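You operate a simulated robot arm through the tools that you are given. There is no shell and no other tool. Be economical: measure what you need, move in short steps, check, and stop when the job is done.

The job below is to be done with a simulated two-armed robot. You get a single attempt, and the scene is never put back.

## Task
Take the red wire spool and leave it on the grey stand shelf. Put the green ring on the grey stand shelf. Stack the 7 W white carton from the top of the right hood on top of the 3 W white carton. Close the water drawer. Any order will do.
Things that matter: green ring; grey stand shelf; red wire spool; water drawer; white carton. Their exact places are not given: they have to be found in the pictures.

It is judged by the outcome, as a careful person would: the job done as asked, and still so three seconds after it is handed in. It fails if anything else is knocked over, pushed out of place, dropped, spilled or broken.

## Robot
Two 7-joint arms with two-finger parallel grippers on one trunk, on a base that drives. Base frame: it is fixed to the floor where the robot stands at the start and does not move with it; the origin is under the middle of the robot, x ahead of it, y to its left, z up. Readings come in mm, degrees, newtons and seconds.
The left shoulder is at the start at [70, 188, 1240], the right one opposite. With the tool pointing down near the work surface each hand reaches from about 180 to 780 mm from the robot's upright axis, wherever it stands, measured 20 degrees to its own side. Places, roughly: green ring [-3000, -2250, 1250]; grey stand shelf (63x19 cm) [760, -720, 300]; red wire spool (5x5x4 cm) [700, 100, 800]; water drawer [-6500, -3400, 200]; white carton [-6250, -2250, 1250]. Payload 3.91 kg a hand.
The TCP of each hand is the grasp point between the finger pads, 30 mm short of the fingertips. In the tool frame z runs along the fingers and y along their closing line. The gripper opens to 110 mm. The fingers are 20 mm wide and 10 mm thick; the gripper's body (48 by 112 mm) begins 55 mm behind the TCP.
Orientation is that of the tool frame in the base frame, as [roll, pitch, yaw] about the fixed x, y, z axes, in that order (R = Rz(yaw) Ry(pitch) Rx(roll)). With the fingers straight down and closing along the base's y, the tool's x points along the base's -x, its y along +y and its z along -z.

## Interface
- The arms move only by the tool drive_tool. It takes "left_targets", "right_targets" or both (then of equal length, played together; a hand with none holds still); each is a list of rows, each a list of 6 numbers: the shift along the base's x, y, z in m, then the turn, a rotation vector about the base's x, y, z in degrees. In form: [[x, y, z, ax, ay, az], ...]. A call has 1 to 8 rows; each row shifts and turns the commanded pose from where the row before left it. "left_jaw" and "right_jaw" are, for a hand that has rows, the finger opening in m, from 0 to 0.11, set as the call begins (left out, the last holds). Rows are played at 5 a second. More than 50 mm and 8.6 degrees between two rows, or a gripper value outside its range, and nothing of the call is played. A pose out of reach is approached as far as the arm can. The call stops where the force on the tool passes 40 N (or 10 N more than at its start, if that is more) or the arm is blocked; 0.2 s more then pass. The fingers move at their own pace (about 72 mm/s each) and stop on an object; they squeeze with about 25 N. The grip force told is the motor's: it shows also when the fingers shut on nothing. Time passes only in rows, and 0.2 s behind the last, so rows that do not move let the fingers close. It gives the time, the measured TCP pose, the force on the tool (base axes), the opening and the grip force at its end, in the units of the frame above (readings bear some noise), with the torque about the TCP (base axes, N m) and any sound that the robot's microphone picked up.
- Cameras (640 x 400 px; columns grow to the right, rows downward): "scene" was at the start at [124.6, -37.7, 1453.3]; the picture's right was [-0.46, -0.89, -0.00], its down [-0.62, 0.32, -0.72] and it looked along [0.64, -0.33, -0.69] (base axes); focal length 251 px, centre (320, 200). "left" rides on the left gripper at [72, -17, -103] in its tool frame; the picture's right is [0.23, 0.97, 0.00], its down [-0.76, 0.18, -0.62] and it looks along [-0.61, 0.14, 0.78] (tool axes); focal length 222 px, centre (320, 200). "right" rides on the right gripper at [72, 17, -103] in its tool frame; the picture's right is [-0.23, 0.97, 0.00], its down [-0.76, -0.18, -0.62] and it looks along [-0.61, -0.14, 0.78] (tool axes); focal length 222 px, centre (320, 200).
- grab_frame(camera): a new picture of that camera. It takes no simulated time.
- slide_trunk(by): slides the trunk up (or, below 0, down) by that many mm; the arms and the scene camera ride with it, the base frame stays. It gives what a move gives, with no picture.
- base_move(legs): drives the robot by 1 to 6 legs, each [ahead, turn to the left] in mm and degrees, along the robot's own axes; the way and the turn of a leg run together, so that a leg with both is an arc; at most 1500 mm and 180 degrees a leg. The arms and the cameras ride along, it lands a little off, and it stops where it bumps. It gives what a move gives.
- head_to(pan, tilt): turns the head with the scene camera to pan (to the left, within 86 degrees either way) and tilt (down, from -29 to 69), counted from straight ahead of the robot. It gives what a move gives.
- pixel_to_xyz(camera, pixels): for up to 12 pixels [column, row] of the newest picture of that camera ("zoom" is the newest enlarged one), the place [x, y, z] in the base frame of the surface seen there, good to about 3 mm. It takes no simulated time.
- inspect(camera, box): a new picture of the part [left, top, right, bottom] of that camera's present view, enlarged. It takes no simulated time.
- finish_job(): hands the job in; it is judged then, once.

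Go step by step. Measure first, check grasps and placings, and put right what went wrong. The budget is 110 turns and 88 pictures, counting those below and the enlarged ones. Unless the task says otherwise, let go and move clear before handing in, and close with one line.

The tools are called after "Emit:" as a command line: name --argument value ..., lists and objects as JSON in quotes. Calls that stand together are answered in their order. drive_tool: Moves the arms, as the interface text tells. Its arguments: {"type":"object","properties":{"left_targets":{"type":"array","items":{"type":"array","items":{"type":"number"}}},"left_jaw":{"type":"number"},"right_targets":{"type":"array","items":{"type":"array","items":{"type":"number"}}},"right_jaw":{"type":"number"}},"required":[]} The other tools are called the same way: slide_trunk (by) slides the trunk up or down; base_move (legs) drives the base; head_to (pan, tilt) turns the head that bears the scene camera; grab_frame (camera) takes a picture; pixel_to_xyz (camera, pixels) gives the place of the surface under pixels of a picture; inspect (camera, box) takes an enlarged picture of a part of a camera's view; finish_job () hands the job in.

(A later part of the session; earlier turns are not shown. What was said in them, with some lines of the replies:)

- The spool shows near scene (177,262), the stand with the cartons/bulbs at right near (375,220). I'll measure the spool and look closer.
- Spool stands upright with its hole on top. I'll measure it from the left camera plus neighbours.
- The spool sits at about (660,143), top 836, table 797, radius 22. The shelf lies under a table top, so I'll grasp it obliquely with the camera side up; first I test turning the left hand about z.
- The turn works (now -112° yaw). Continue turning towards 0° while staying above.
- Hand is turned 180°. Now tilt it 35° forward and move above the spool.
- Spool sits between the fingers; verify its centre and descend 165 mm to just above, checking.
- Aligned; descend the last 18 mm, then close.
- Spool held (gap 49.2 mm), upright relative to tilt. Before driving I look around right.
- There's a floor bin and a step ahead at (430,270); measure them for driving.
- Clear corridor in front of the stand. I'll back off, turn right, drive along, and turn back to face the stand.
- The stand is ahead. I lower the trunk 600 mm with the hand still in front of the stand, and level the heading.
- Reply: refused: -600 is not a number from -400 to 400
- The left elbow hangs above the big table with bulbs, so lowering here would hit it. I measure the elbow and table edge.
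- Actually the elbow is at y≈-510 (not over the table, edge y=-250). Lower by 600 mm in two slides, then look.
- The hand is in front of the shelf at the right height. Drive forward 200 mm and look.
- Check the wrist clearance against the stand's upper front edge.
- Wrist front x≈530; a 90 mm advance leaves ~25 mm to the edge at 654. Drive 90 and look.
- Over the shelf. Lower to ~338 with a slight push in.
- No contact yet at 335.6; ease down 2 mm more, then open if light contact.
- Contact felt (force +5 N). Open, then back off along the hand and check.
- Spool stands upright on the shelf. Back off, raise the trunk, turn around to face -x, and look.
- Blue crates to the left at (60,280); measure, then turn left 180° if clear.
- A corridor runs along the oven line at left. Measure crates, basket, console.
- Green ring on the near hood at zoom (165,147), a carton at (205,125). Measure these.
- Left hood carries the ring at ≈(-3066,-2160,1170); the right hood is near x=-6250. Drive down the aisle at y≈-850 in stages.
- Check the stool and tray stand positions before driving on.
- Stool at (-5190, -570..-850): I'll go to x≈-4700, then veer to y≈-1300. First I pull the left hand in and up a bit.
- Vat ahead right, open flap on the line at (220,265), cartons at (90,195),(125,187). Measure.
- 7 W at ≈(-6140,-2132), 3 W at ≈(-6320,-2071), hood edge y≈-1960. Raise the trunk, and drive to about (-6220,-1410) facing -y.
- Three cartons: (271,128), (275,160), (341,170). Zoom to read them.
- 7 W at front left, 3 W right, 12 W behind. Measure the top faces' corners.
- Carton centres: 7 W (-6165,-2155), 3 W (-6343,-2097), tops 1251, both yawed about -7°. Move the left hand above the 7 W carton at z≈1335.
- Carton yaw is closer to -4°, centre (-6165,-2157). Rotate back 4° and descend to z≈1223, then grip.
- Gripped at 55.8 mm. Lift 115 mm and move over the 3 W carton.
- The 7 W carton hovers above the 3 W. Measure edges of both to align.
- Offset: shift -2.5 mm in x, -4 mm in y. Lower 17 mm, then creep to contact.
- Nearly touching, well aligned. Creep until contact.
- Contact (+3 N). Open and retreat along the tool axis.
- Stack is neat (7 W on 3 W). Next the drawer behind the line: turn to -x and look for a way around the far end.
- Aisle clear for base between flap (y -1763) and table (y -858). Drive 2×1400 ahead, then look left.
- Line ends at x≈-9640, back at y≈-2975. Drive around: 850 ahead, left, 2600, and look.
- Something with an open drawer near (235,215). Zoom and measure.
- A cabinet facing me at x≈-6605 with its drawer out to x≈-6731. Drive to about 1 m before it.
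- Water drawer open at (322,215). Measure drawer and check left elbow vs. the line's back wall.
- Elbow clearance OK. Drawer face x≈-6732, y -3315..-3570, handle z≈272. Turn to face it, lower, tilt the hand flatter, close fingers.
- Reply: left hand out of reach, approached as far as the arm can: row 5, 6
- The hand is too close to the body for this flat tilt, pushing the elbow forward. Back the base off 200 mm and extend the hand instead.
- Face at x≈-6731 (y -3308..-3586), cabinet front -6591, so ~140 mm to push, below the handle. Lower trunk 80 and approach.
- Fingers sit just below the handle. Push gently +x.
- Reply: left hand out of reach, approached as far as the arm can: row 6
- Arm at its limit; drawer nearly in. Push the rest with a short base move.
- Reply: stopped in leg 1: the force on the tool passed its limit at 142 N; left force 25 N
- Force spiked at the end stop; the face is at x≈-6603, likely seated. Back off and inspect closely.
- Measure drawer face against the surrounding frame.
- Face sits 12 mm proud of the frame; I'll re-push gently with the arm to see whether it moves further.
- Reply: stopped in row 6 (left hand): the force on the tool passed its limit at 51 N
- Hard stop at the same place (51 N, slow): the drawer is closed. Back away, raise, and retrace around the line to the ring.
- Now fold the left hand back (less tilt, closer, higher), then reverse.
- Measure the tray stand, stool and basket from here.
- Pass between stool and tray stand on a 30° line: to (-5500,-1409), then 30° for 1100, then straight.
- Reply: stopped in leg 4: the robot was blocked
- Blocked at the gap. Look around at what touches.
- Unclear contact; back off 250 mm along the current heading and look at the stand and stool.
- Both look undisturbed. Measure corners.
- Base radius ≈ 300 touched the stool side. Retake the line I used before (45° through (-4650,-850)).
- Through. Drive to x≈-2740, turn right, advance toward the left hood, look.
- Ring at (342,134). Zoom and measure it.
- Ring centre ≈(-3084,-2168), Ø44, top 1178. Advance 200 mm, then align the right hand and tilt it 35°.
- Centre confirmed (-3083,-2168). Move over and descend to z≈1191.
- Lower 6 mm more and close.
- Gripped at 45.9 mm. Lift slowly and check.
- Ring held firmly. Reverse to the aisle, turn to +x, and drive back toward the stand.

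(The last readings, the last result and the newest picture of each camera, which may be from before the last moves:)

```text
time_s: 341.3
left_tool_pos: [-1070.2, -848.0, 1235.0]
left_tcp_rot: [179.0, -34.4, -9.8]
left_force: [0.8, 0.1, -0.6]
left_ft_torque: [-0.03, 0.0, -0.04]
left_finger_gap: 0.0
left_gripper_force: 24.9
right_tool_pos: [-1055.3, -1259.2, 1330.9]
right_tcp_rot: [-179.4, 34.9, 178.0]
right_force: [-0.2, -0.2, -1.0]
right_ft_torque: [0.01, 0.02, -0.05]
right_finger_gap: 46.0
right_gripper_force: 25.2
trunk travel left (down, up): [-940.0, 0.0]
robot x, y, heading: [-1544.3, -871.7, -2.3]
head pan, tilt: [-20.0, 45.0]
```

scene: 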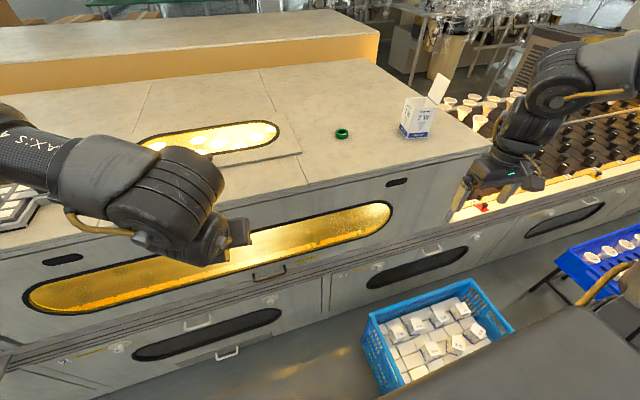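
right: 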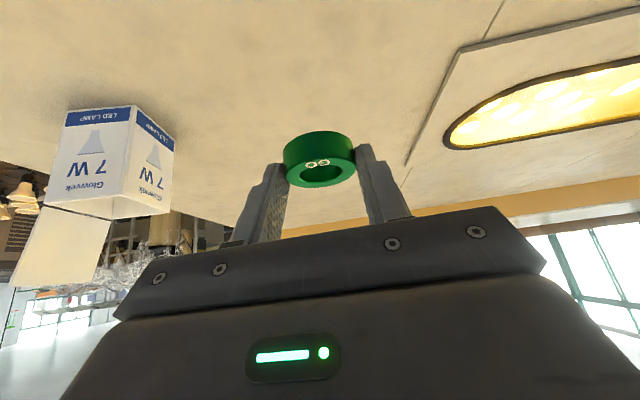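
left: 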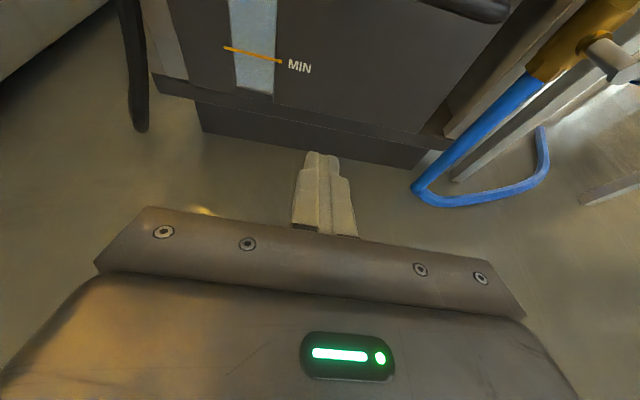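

Emit:
base_move --legs '[[0, 4], [1340, 0], [0, -1.7]]'

Emit:
head_to --pan 0 --tilt 45

Emit:
grab_frame --camera "scene"

```text
time_s: 348.8
left_tool_pos: [247.7, -753.7, 1232.6]
left_tcp_rot: [178.9, -34.3, -5.7]
left_force: [-0.1, 0.4, 0.2]
left_ft_torque: [0.0, -0.02, 0.02]
left_finger_gap: 0.0
left_gripper_force: 24.7
right_tool_pos: [291.6, -1165.0, 1330.0]
right_tcp_rot: [-179.3, 34.8, -178.0]
right_force: [-0.5, 0.1, 0.3]
right_ft_torque: [0.01, 0.03, -0.01]
right_finger_gap: 45.7
right_gripper_force: 25.1
trunk travel left (down, up): [-940.0, 0.0]
robot x, y, heading: [-220.1, -814.2, 2.0]
head pan, tilt: [-20.0, 45.0]
```

```text
time_s: 349.6
left_tool_pos: [248.5, -753.0, 1233.7]
left_tcp_rot: [179.0, -34.3, -5.9]
left_force: [-0.4, 1.0, 0.4]
left_ft_torque: [0.0, 0.01, 0.01]
left_finger_gap: 0.1
left_gripper_force: 25.0
right_tool_pos: [289.3, -1164.7, 1330.9]
right_tcp_rot: [-179.4, 34.9, -178.1]
right_force: [0.0, -0.5, -0.2]
right_ft_torque: [0.02, 0.02, 0.02]
right_finger_gap: 45.8
right_gripper_force: 25.1
trunk travel left (down, up): [-940.0, 0.0]
robot x, y, heading: [-223.0, -814.2, 1.6]
head pan, tilt: [0.0, 45.0]
```

```text
19 pictures are left
```

scene: 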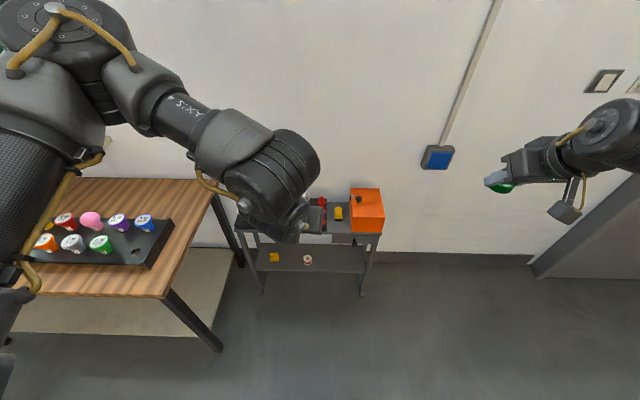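

Spool still on the shelf at (308,259). Pull the left hand back out of the way and bring the right hand inward and lower.

Emit:
drive_tool --left_targets '[[-0.03, 0.01, 0, 0, 0, 0], [-0.03, 0.01, 0, 0, 0, 0], [-0.03, 0.01, 0, 0, 0, 0], [-0.03, 0.01, 0, 0, 0, 0], [-0.03, 0.01, 0, 0, 0, 0], [-0.03, 0.01, 0, 0, 0, 0], [0, 0, 0, 0, 0, 0], [0, 0, 0, 0, 0, 0]]' --right_targets '[[0.01, 0.04, -0.03, 0, 0, 0], [0.01, 0.04, -0.03, 0, 0, 0], [0.02, 0.04, -0.04, 0, 0, 0], [0.02, 0.04, -0.04, 0, 0, 0], [0.02, 0.04, -0.04, 0, 0, 0], [0.02, 0.04, -0.04, 0, 0, 0], [0.01, 0.04, -0.04, 0, 0, 0], [0, 0.04, -0.02, 0, 0, 0]]'

Emit:
grab_frame --camera "scene"

```text
refused: row 1 steps farther than a row can; nothing moved
```

```text
18 pictures are left
```

scene: 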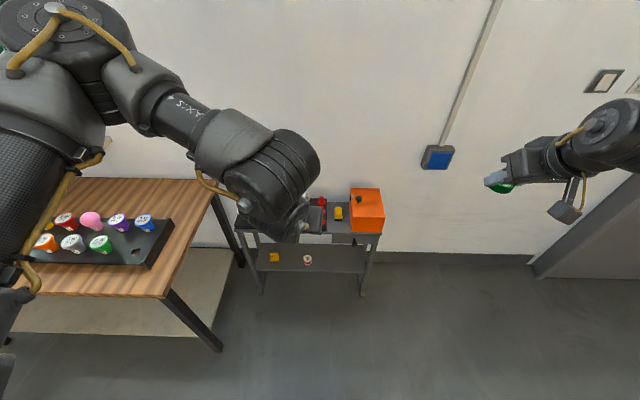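

Steps too long; use smaller rows.

Emit:
drive_tool --left_targets '[[-0.03, 0.01, 0, 0, 0, 0], [-0.03, 0.01, 0, 0, 0, 0], [-0.03, 0.01, 0, 0, 0, 0], [-0.03, 0.01, 0, 0, 0, 0], [-0.03, 0.01, 0, 0, 0, 0], [-0.03, 0.01, 0, 0, 0, 0], [0, 0, 0, 0, 0, 0], [0, 0, 0, 0, 0, 0]]' --right_targets '[[0.012, 0.033, -0.03, 0, 0, 0], [0.012, 0.033, -0.03, 0, 0, 0], [0.012, 0.033, -0.03, 0, 0, 0], [0.012, 0.033, -0.03, 0, 0, 0], [0.012, 0.033, -0.03, 0, 0, 0], [0.012, 0.033, -0.03, 0, 0, 0], [0.012, 0.033, -0.03, 0, 0, 0], [0.012, 0.033, -0.03, 0, 0, 0]]'

Emit:
grab_frame --camera "scene"

```text
time_s: 351.4
left_tool_pos: [164.6, -755.4, 1221.9]
left_tcp_rot: [179.1, -34.3, -5.9]
left_force: [-0.8, -0.4, 1.3]
left_ft_torque: [0.01, -0.01, 0.01]
left_finger_gap: 0.0
left_gripper_force: 24.8
left hand out of reach, approached as far as the arm can: row 3, 4, 5, 6
right_tool_pos: [345.0, -1043.2, 1200.4]
right_tcp_rot: [-179.3, 34.8, -178.0]
right_force: [0.5, 0.7, -0.5]
right_ft_torque: [-0.03, -0.01, -0.03]
right_finger_gap: 45.6
right_gripper_force: 24.6
right hand out of reach, approached as far as the arm can: row 3, 4, 5, 6, 7, 8
trunk travel left (down, up): [-940.0, 0.0]
robot x, y, heading: [-222.3, -812.1, 2.0]
head pan, tilt: [0.0, 45.0]
```

```text
17 pictures are left
```

scene: 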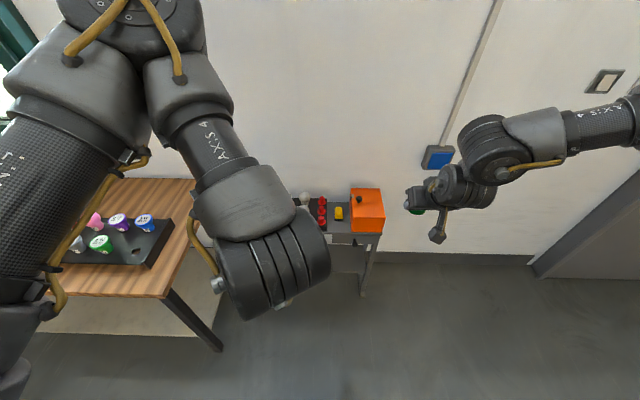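

Check the right arm by small moves: lower only.

Emit:
drive_tool --right_targets '[[0, 0, 0, 0, 0, 0], [0, 0, -0.02, 0, 0, 0]]'

Emit:
pixel_to_xyz --camera "scene" --pixels '[[90, 60], [130, 20], [30, 200], [250, 270], [205, 110], [160, 20]]'

```text
time_s: 352.0
left_tool_pos: [165.4, -754.3, 1221.5]
left_tcp_rot: [179.1, -34.3, -5.9]
left_force: [0.0, -0.1, -0.8]
left_ft_torque: [-0.03, 0.04, 0.01]
left_finger_gap: 0.0
left_gripper_force: 25.0
right_tool_pos: [343.4, -1052.1, 1185.5]
right_tcp_rot: [-179.4, 34.9, -178.0]
right_force: [-0.1, -0.1, 0.3]
right_ft_torque: [-0.01, 0.0, -0.01]
right_finger_gap: 45.9
right_gripper_force: 24.6
right hand out of reach, approached as far as the arm can: row 2
trunk travel left (down, up): [-940.0, 0.0]
robot x, y, heading: [-221.5, -813.0, 1.7]
head pan, tilt: [0.0, 45.0]
```

```text
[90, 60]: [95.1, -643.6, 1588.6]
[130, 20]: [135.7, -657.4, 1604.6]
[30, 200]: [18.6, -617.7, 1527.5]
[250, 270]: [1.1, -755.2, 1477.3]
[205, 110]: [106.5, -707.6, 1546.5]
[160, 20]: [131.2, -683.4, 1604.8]
```

Right arm seems near a joint limit at this short reach. Extend it forward, then try inward.

Emit:
drive_tool --right_targets '[[0.04, 0, 0, 0, 0, 0], [0.04, 0, 0, 0, 0, 0], [0, 0.03, 0, 0, 0, 0], [0, 0.03, 0, 0, 0, 0], [0, 0, 0, 0, 0, 0]]'

```text
time_s: 353.2
left_tool_pos: [164.1, -755.6, 1222.4]
left_tcp_rot: [179.1, -34.3, -5.9]
left_force: [0.3, -0.7, -0.5]
left_ft_torque: [-0.02, -0.02, 0.02]
left_finger_gap: 0.0
left_gripper_force: 24.8
right_tool_pos: [396.9, -1048.3, 1217.8]
right_tcp_rot: [-179.5, 34.8, -178.1]
right_force: [0.3, -0.2, -0.8]
right_ft_torque: [-0.01, 0.01, 0.0]
right_finger_gap: 45.7
right_gripper_force: 25.2
right hand out of reach, approached as far as the arm can: row 1, 2, 3, 4
trunk travel left (down, up): [-940.0, 0.0]
robot x, y, heading: [-221.8, -816.2, 1.7]
head pan, tilt: [0.0, 45.0]
```

Try yawing the hand inward (+16°) and then moving inward.

Emit:
drive_tool --right_targets '[[0, 0, 0, 0, 0, 8], [0, 0, 0, 0, 0, 8], [0, 0.03, 0, 0, 0, 0], [0, 0.03, 0, 0, 0, 0], [0, 0, -0.03, 0, 0, 0], [0, 0, -0.03, 0, 0, 0]]'

Emit:
grab_frame --camera "scene"

```text
time_s: 354.6
left_tool_pos: [164.0, -755.5, 1222.7]
left_tcp_rot: [179.1, -34.4, -5.9]
left_force: [0.2, -0.2, 0.5]
left_ft_torque: [0.01, -0.02, 0.0]
left_finger_gap: 0.0
left_gripper_force: 24.4
right_tool_pos: [383.2, -1025.8, 1183.2]
right_tcp_rot: [-179.5, 34.8, -162.1]
right_force: [0.7, 0.4, -0.2]
right_ft_torque: [0.0, 0.01, -0.01]
right_finger_gap: 45.6
right_gripper_force: 25.2
right hand out of reach, approached as far as the arm can: row 4, 5, 6
trunk travel left (down, up): [-940.0, 0.0]
robot x, y, heading: [-224.2, -814.2, 1.7]
head pan, tilt: [0.0, 45.0]
```

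```text
16 pictures are left
```

scene: 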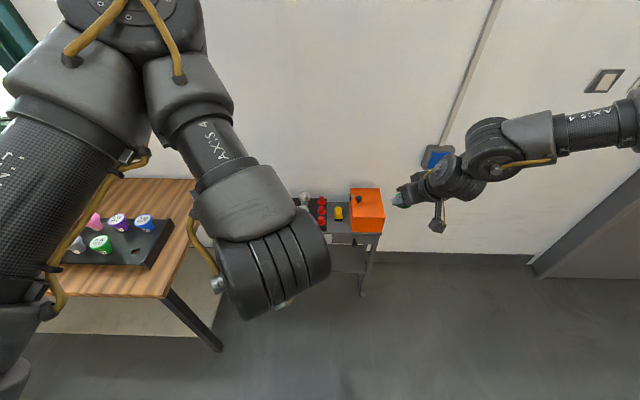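

Use the base instead: heading ≈15° makes the hand (pointing ≈31°) enter the shelf right of the spool. Turn 13°, lower the trunk 800.

Emit:
base_move --legs '[[0, 13]]'

Emit:
slide_trunk --by -400

Emit:
slide_trunk --by -400

Emit:
grab_frame --camera "scene"

```text
time_s: 355.8
left_tool_pos: [141.2, -671.8, 1224.4]
left_tcp_rot: [179.1, -34.3, 7.3]
left_force: [0.1, -0.2, -0.6]
left_ft_torque: [0.02, 0.01, 0.01]
left_finger_gap: 0.0
left_gripper_force: 25.1
right_tool_pos: [416.1, -883.8, 1183.7]
right_tcp_rot: [-179.6, 34.9, -149.0]
right_force: [0.3, -0.5, -1.3]
right_ft_torque: [0.01, 0.04, -0.01]
right_finger_gap: 45.7
right_gripper_force: 24.8
trunk travel left (down, up): [-940.0, 0.0]
robot x, y, heading: [-225.1, -815.2, 14.8]
head pan, tilt: [0.0, 45.0]
```

```text
time_s: 359.6
left_tool_pos: [139.8, -669.2, 822.8]
left_tcp_rot: [179.1, -34.4, 7.3]
left_force: [-1.1, 0.7, -0.2]
left_ft_torque: [-0.03, -0.01, 0.0]
left_finger_gap: 0.0
left_gripper_force: 25.2
right_tool_pos: [415.3, -882.1, 783.9]
right_tcp_rot: [-179.5, 34.9, -149.0]
right_force: [-0.6, -0.2, -0.3]
right_ft_torque: [0.01, -0.01, -0.02]
right_finger_gap: 45.6
right_gripper_force: 24.8
trunk travel left (down, up): [-540.0, 400.0]
robot x, y, heading: [-223.3, -813.0, 14.9]
head pan, tilt: [0.0, 45.0]
```

```text
time_s: 363.5
left_tool_pos: [140.1, -669.7, 422.0]
left_tcp_rot: [179.0, -34.3, 7.2]
left_force: [0.2, 0.8, 0.1]
left_ft_torque: [0.01, -0.02, -0.01]
left_finger_gap: 0.0
left_gripper_force: 25.7
right_tool_pos: [415.7, -883.2, 384.4]
right_tcp_rot: [-179.6, 34.8, -148.9]
right_force: [-0.1, 0.3, 0.8]
right_ft_torque: [0.0, 0.0, 0.01]
right_finger_gap: 45.8
right_gripper_force: 24.7
trunk travel left (down, up): [-140.0, 800.0]
robot x, y, heading: [-221.1, -812.2, 14.9]
head pan, tilt: [0.0, 45.0]
```

```text
15 pictures are left
```

scene: 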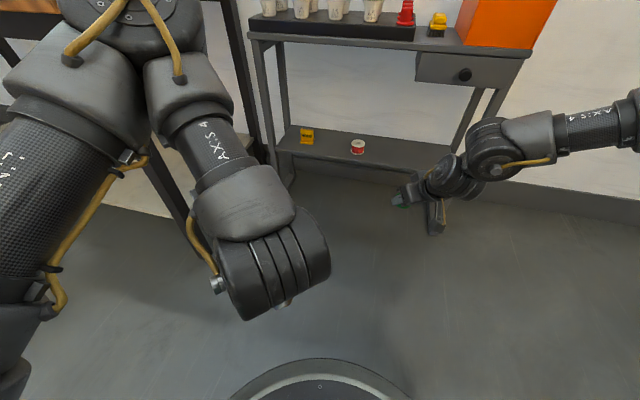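

Clear. Drive forward 190 mm.

Emit:
base_move --legs '[[190, 0]]'

Emit:
grab_frame --camera "scene"

Emit:
pixel_to_xyz --camera "scene" --pixels '[[490, 120], [470, 150], [450, 160], [440, 170], [400, 200], [500, 150], [465, 85], [360, 145], [540, 130]]'

```text
time_s: 365.0
left_tool_pos: [319.1, -623.2, 422.5]
left_tcp_rot: [179.0, -34.2, 7.1]
left_force: [0.2, -0.4, -0.1]
left_ft_torque: [0.0, 0.02, -0.03]
left_finger_gap: 0.2
left_gripper_force: 25.4
right_tool_pos: [591.4, -837.9, 382.8]
right_tcp_rot: [-179.5, 34.9, -149.1]
right_force: [0.1, 0.4, -0.2]
right_ft_torque: [-0.02, 0.0, 0.01]
right_finger_gap: 45.6
right_gripper_force: 24.7
trunk travel left (down, up): [-140.0, 800.0]
robot x, y, heading: [-46.1, -764.2, 14.6]
head pan, tilt: [0.0, 45.0]
```

```text
14 pictures are left
```

scene: 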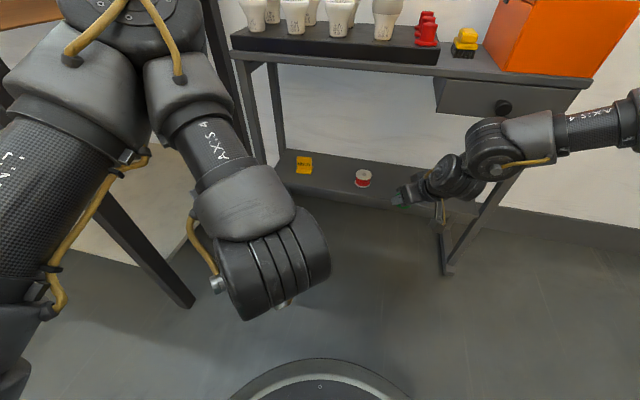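

```text
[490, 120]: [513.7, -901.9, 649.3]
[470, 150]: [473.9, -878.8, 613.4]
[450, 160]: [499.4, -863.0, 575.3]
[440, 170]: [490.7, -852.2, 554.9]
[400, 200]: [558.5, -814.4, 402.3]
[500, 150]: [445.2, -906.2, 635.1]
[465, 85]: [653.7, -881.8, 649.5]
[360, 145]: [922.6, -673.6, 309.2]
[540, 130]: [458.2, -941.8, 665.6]
```

Wrist front would reach x≈612 after 100 mm (edge 654, knob 622 but further right). Lower 25 mm and advance 100.

Emit:
slide_trunk --by -25

Emit:
base_move --legs '[[100, 0]]'

Emit:
grab_frame --camera "scene"

Emit:
grab_frame --camera "right"

```text
time_s: 365.7
left_tool_pos: [318.5, -623.2, 397.5]
left_tcp_rot: [179.0, -34.3, 7.1]
left_force: [0.9, 0.8, 0.3]
left_ft_torque: [0.02, -0.01, 0.01]
left_finger_gap: 0.0
left_gripper_force: 24.8
right_tool_pos: [593.2, -836.3, 359.1]
right_tcp_rot: [-179.4, 34.9, -149.0]
right_force: [0.0, -0.3, -1.3]
right_ft_torque: [-0.01, -0.02, 0.0]
right_finger_gap: 45.7
right_gripper_force: 25.8
trunk travel left (down, up): [-115.0, 825.0]
robot x, y, heading: [-44.4, -766.8, 14.7]
head pan, tilt: [0.0, 45.0]
```

```text
time_s: 366.9
left_tool_pos: [414.4, -595.3, 397.8]
left_tcp_rot: [179.0, -34.3, 7.2]
left_force: [0.4, 0.8, 0.2]
left_ft_torque: [-0.01, 0.02, 0.03]
left_finger_gap: 0.0
left_gripper_force: 25.2
right_tool_pos: [689.9, -809.0, 359.2]
right_tcp_rot: [-179.5, 34.9, -148.9]
right_force: [0.1, -0.1, -0.4]
right_ft_torque: [0.02, 0.0, 0.01]
right_finger_gap: 45.7
right_gripper_force: 24.6
trunk travel left (down, up): [-115.0, 825.0]
robot x, y, heading: [50.1, -739.8, 14.7]
head pan, tilt: [0.0, 45.0]
```

```text
13 pictures are left
```

scene: 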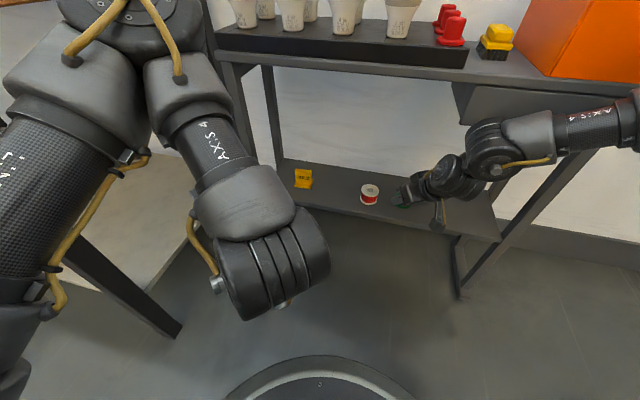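

```text
12 pictures are left
```

right: 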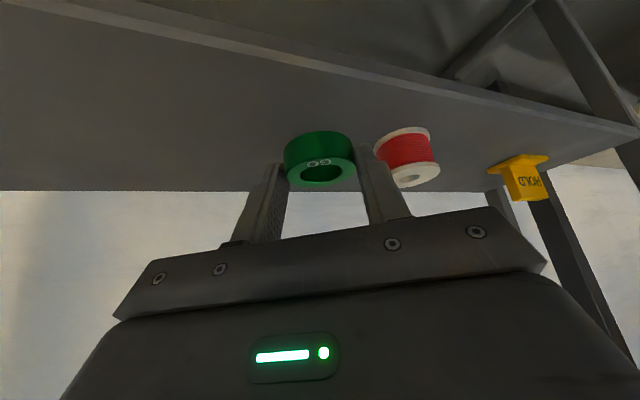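

Ring over the shelf, spool clear. Lower with the trunk 23 mm, then 2 mm steps.

Emit:
slide_trunk --by -23

Emit:
slide_trunk --by -2

```text
time_s: 367.5
left_tool_pos: [413.7, -597.4, 374.3]
left_tcp_rot: [179.0, -34.3, 7.3]
left_force: [0.6, 0.6, 0.2]
left_ft_torque: [-0.04, 0.0, 0.02]
left_finger_gap: 0.0
left_gripper_force: 25.3
right_tool_pos: [690.2, -809.8, 336.8]
right_tcp_rot: [-179.4, 35.0, -148.9]
right_force: [0.7, 0.0, 0.0]
right_ft_torque: [-0.01, 0.01, -0.02]
right_finger_gap: 45.8
right_gripper_force: 25.1
trunk travel left (down, up): [-92.0, 848.0]
robot x, y, heading: [52.9, -740.6, 14.9]
head pan, tilt: [0.0, 45.0]
```

```text
time_s: 368.1
left_tool_pos: [413.9, -596.7, 372.8]
left_tcp_rot: [179.0, -34.3, 7.3]
left_force: [0.2, -0.4, -0.5]
left_ft_torque: [0.03, 0.03, 0.02]
left_finger_gap: 0.0
left_gripper_force: 24.9
right_tool_pos: [689.2, -810.3, 334.1]
right_tcp_rot: [-179.6, 35.0, -148.9]
right_force: [0.0, -0.4, -0.9]
right_ft_torque: [0.01, 0.01, 0.01]
right_finger_gap: 45.4
right_gripper_force: 25.3
trunk travel left (down, up): [-90.0, 850.0]
robot x, y, heading: [49.7, -741.8, 15.0]
head pan, tilt: [0.0, 45.0]
```

Emit:
slide_trunk --by -1

Emit:
slide_trunk --by -1

```text
time_s: 368.6
left_tool_pos: [413.4, -596.1, 373.1]
left_tcp_rot: [179.0, -34.3, 7.2]
left_force: [-0.4, -0.3, 0.1]
left_ft_torque: [0.02, 0.01, 0.0]
left_finger_gap: 0.0
left_gripper_force: 24.6
right_tool_pos: [689.6, -808.2, 333.3]
right_tcp_rot: [-179.5, 34.8, -148.9]
right_force: [-1.2, -1.1, 1.7]
right_ft_torque: [0.05, 0.01, 0.01]
right_finger_gap: 45.5
right_gripper_force: 25.4
trunk travel left (down, up): [-89.0, 851.0]
robot x, y, heading: [49.3, -742.1, 14.9]
head pan, tilt: [0.0, 45.0]
```

```text
time_s: 369.1
left_tool_pos: [413.8, -596.4, 370.9]
left_tcp_rot: [179.1, -34.4, 7.3]
left_force: [-0.4, 0.0, 0.5]
left_ft_torque: [0.02, -0.01, 0.01]
left_finger_gap: 0.0
left_gripper_force: 24.6
right_tool_pos: [690.0, -810.0, 333.2]
right_tcp_rot: [-179.5, 35.0, -148.9]
right_force: [-1.0, -1.5, 8.0]
right_ft_torque: [0.15, 0.06, 0.03]
right_finger_gap: 46.0
right_gripper_force: 24.8
trunk travel left (down, up): [-88.0, 852.0]
robot x, y, heading: [52.1, -738.1, 14.9]
head pan, tilt: [0.0, 45.0]
```

Ring rests on the shelf (+8 N). Open the right fingers modestly.

Emit:
drive_tool --right_targets '[[0, 0, 0, 0, 0, 0], [0, 0, 0, 0, 0, 0], [0, 0, 0, 0, 0, 0]]' --right_jaw 0.072

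Emit:
grab_frame --camera "right"

```text
time_s: 369.9
left_tool_pos: [414.3, -596.9, 371.8]
left_tcp_rot: [179.0, -34.2, 7.4]
left_force: [-0.8, -1.3, 0.1]
left_ft_torque: [0.01, 0.01, 0.02]
left_finger_gap: 0.0
left_gripper_force: 25.4
right_tool_pos: [689.2, -808.4, 332.5]
right_tcp_rot: [-179.5, 35.0, -148.9]
right_force: [-0.2, 1.3, -0.3]
right_ft_torque: [0.05, -0.02, -0.05]
right_finger_gap: 72.1
right_gripper_force: 0.0
trunk travel left (down, up): [-88.0, 852.0]
robot x, y, heading: [50.8, -737.8, 15.0]
head pan, tilt: [0.0, 45.0]
```

```text
11 pictures are left
```

right: 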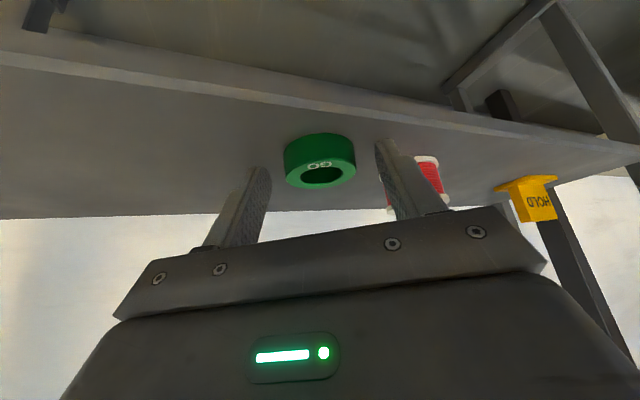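

Released cleanly. Raise 30 mm, then back out.

Emit:
slide_trunk --by 30

Emit:
base_move --legs '[[-350, 0]]'

Emit:
grab_frame --camera "scene"

Emit:
inspect --camera "scene" --box '[250, 90, 490, 210]'

```text
time_s: 370.6
left_tool_pos: [414.5, -596.6, 400.8]
left_tcp_rot: [179.1, -34.3, 7.4]
left_force: [-0.7, 0.1, 0.3]
left_ft_torque: [0.0, 0.03, -0.02]
left_finger_gap: 0.0
left_gripper_force: 25.4
right_tool_pos: [689.5, -808.8, 361.4]
right_tcp_rot: [-179.5, 34.9, -148.9]
right_force: [-0.3, -0.7, -0.3]
right_ft_torque: [-0.01, 0.04, -0.02]
right_finger_gap: 71.9
right_gripper_force: 0.1
trunk travel left (down, up): [-118.0, 822.0]
robot x, y, heading: [51.9, -742.4, 14.7]
head pan, tilt: [0.0, 45.0]
```

```text
time_s: 372.9
left_tool_pos: [69.5, -687.3, 400.9]
left_tcp_rot: [179.0, -34.3, 7.4]
left_force: [-0.1, -1.5, -0.8]
left_ft_torque: [-0.02, 0.03, 0.03]
left_finger_gap: 0.1
left_gripper_force: 25.0
right_tool_pos: [346.1, -901.0, 361.5]
right_tcp_rot: [-179.5, 34.9, -148.8]
right_force: [-0.2, -0.2, 0.8]
right_ft_torque: [0.02, -0.02, 0.0]
right_finger_gap: 72.0
right_gripper_force: 0.1
trunk travel left (down, up): [-118.0, 822.0]
robot x, y, heading: [-295.4, -832.5, 14.9]
head pan, tilt: [0.0, 45.0]
```

```text
10 pictures are left
```

scene: 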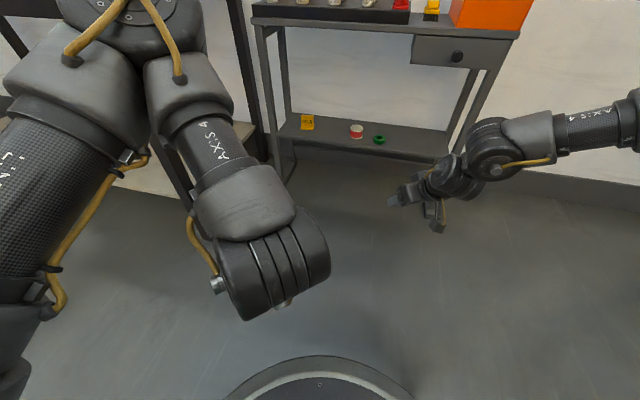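

```text
2.67 times, centred on (370, 150) of scene
```

zoom: 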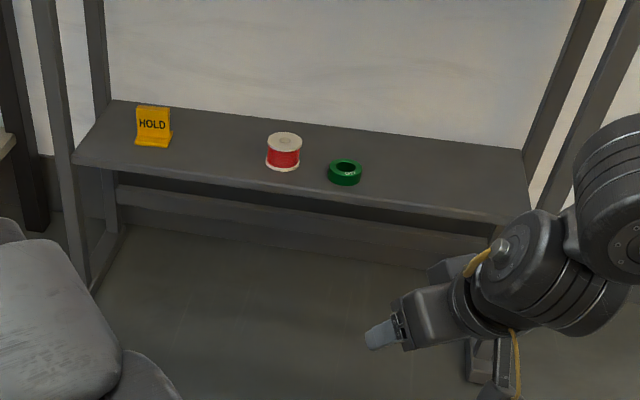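

The spool at zoom (284,150) and the ring at (345,172) both rest on the shelf. The cartons are stacked and the drawer was pushed home to its stop, so I'm handing in.

Emit:
finish_job

```text
The job is handed in.
```

I did all four parts of the job and handed it in: the red spool and green ring are on the grey stand shelf, the 7 W carton is on the 3 W carton, and the water drawer is closed. The drawer front stops 12 mm proud of the cabinet frame and would not go further on a second push. On the way back the base touched the side of a stool, but nothing on it fell.
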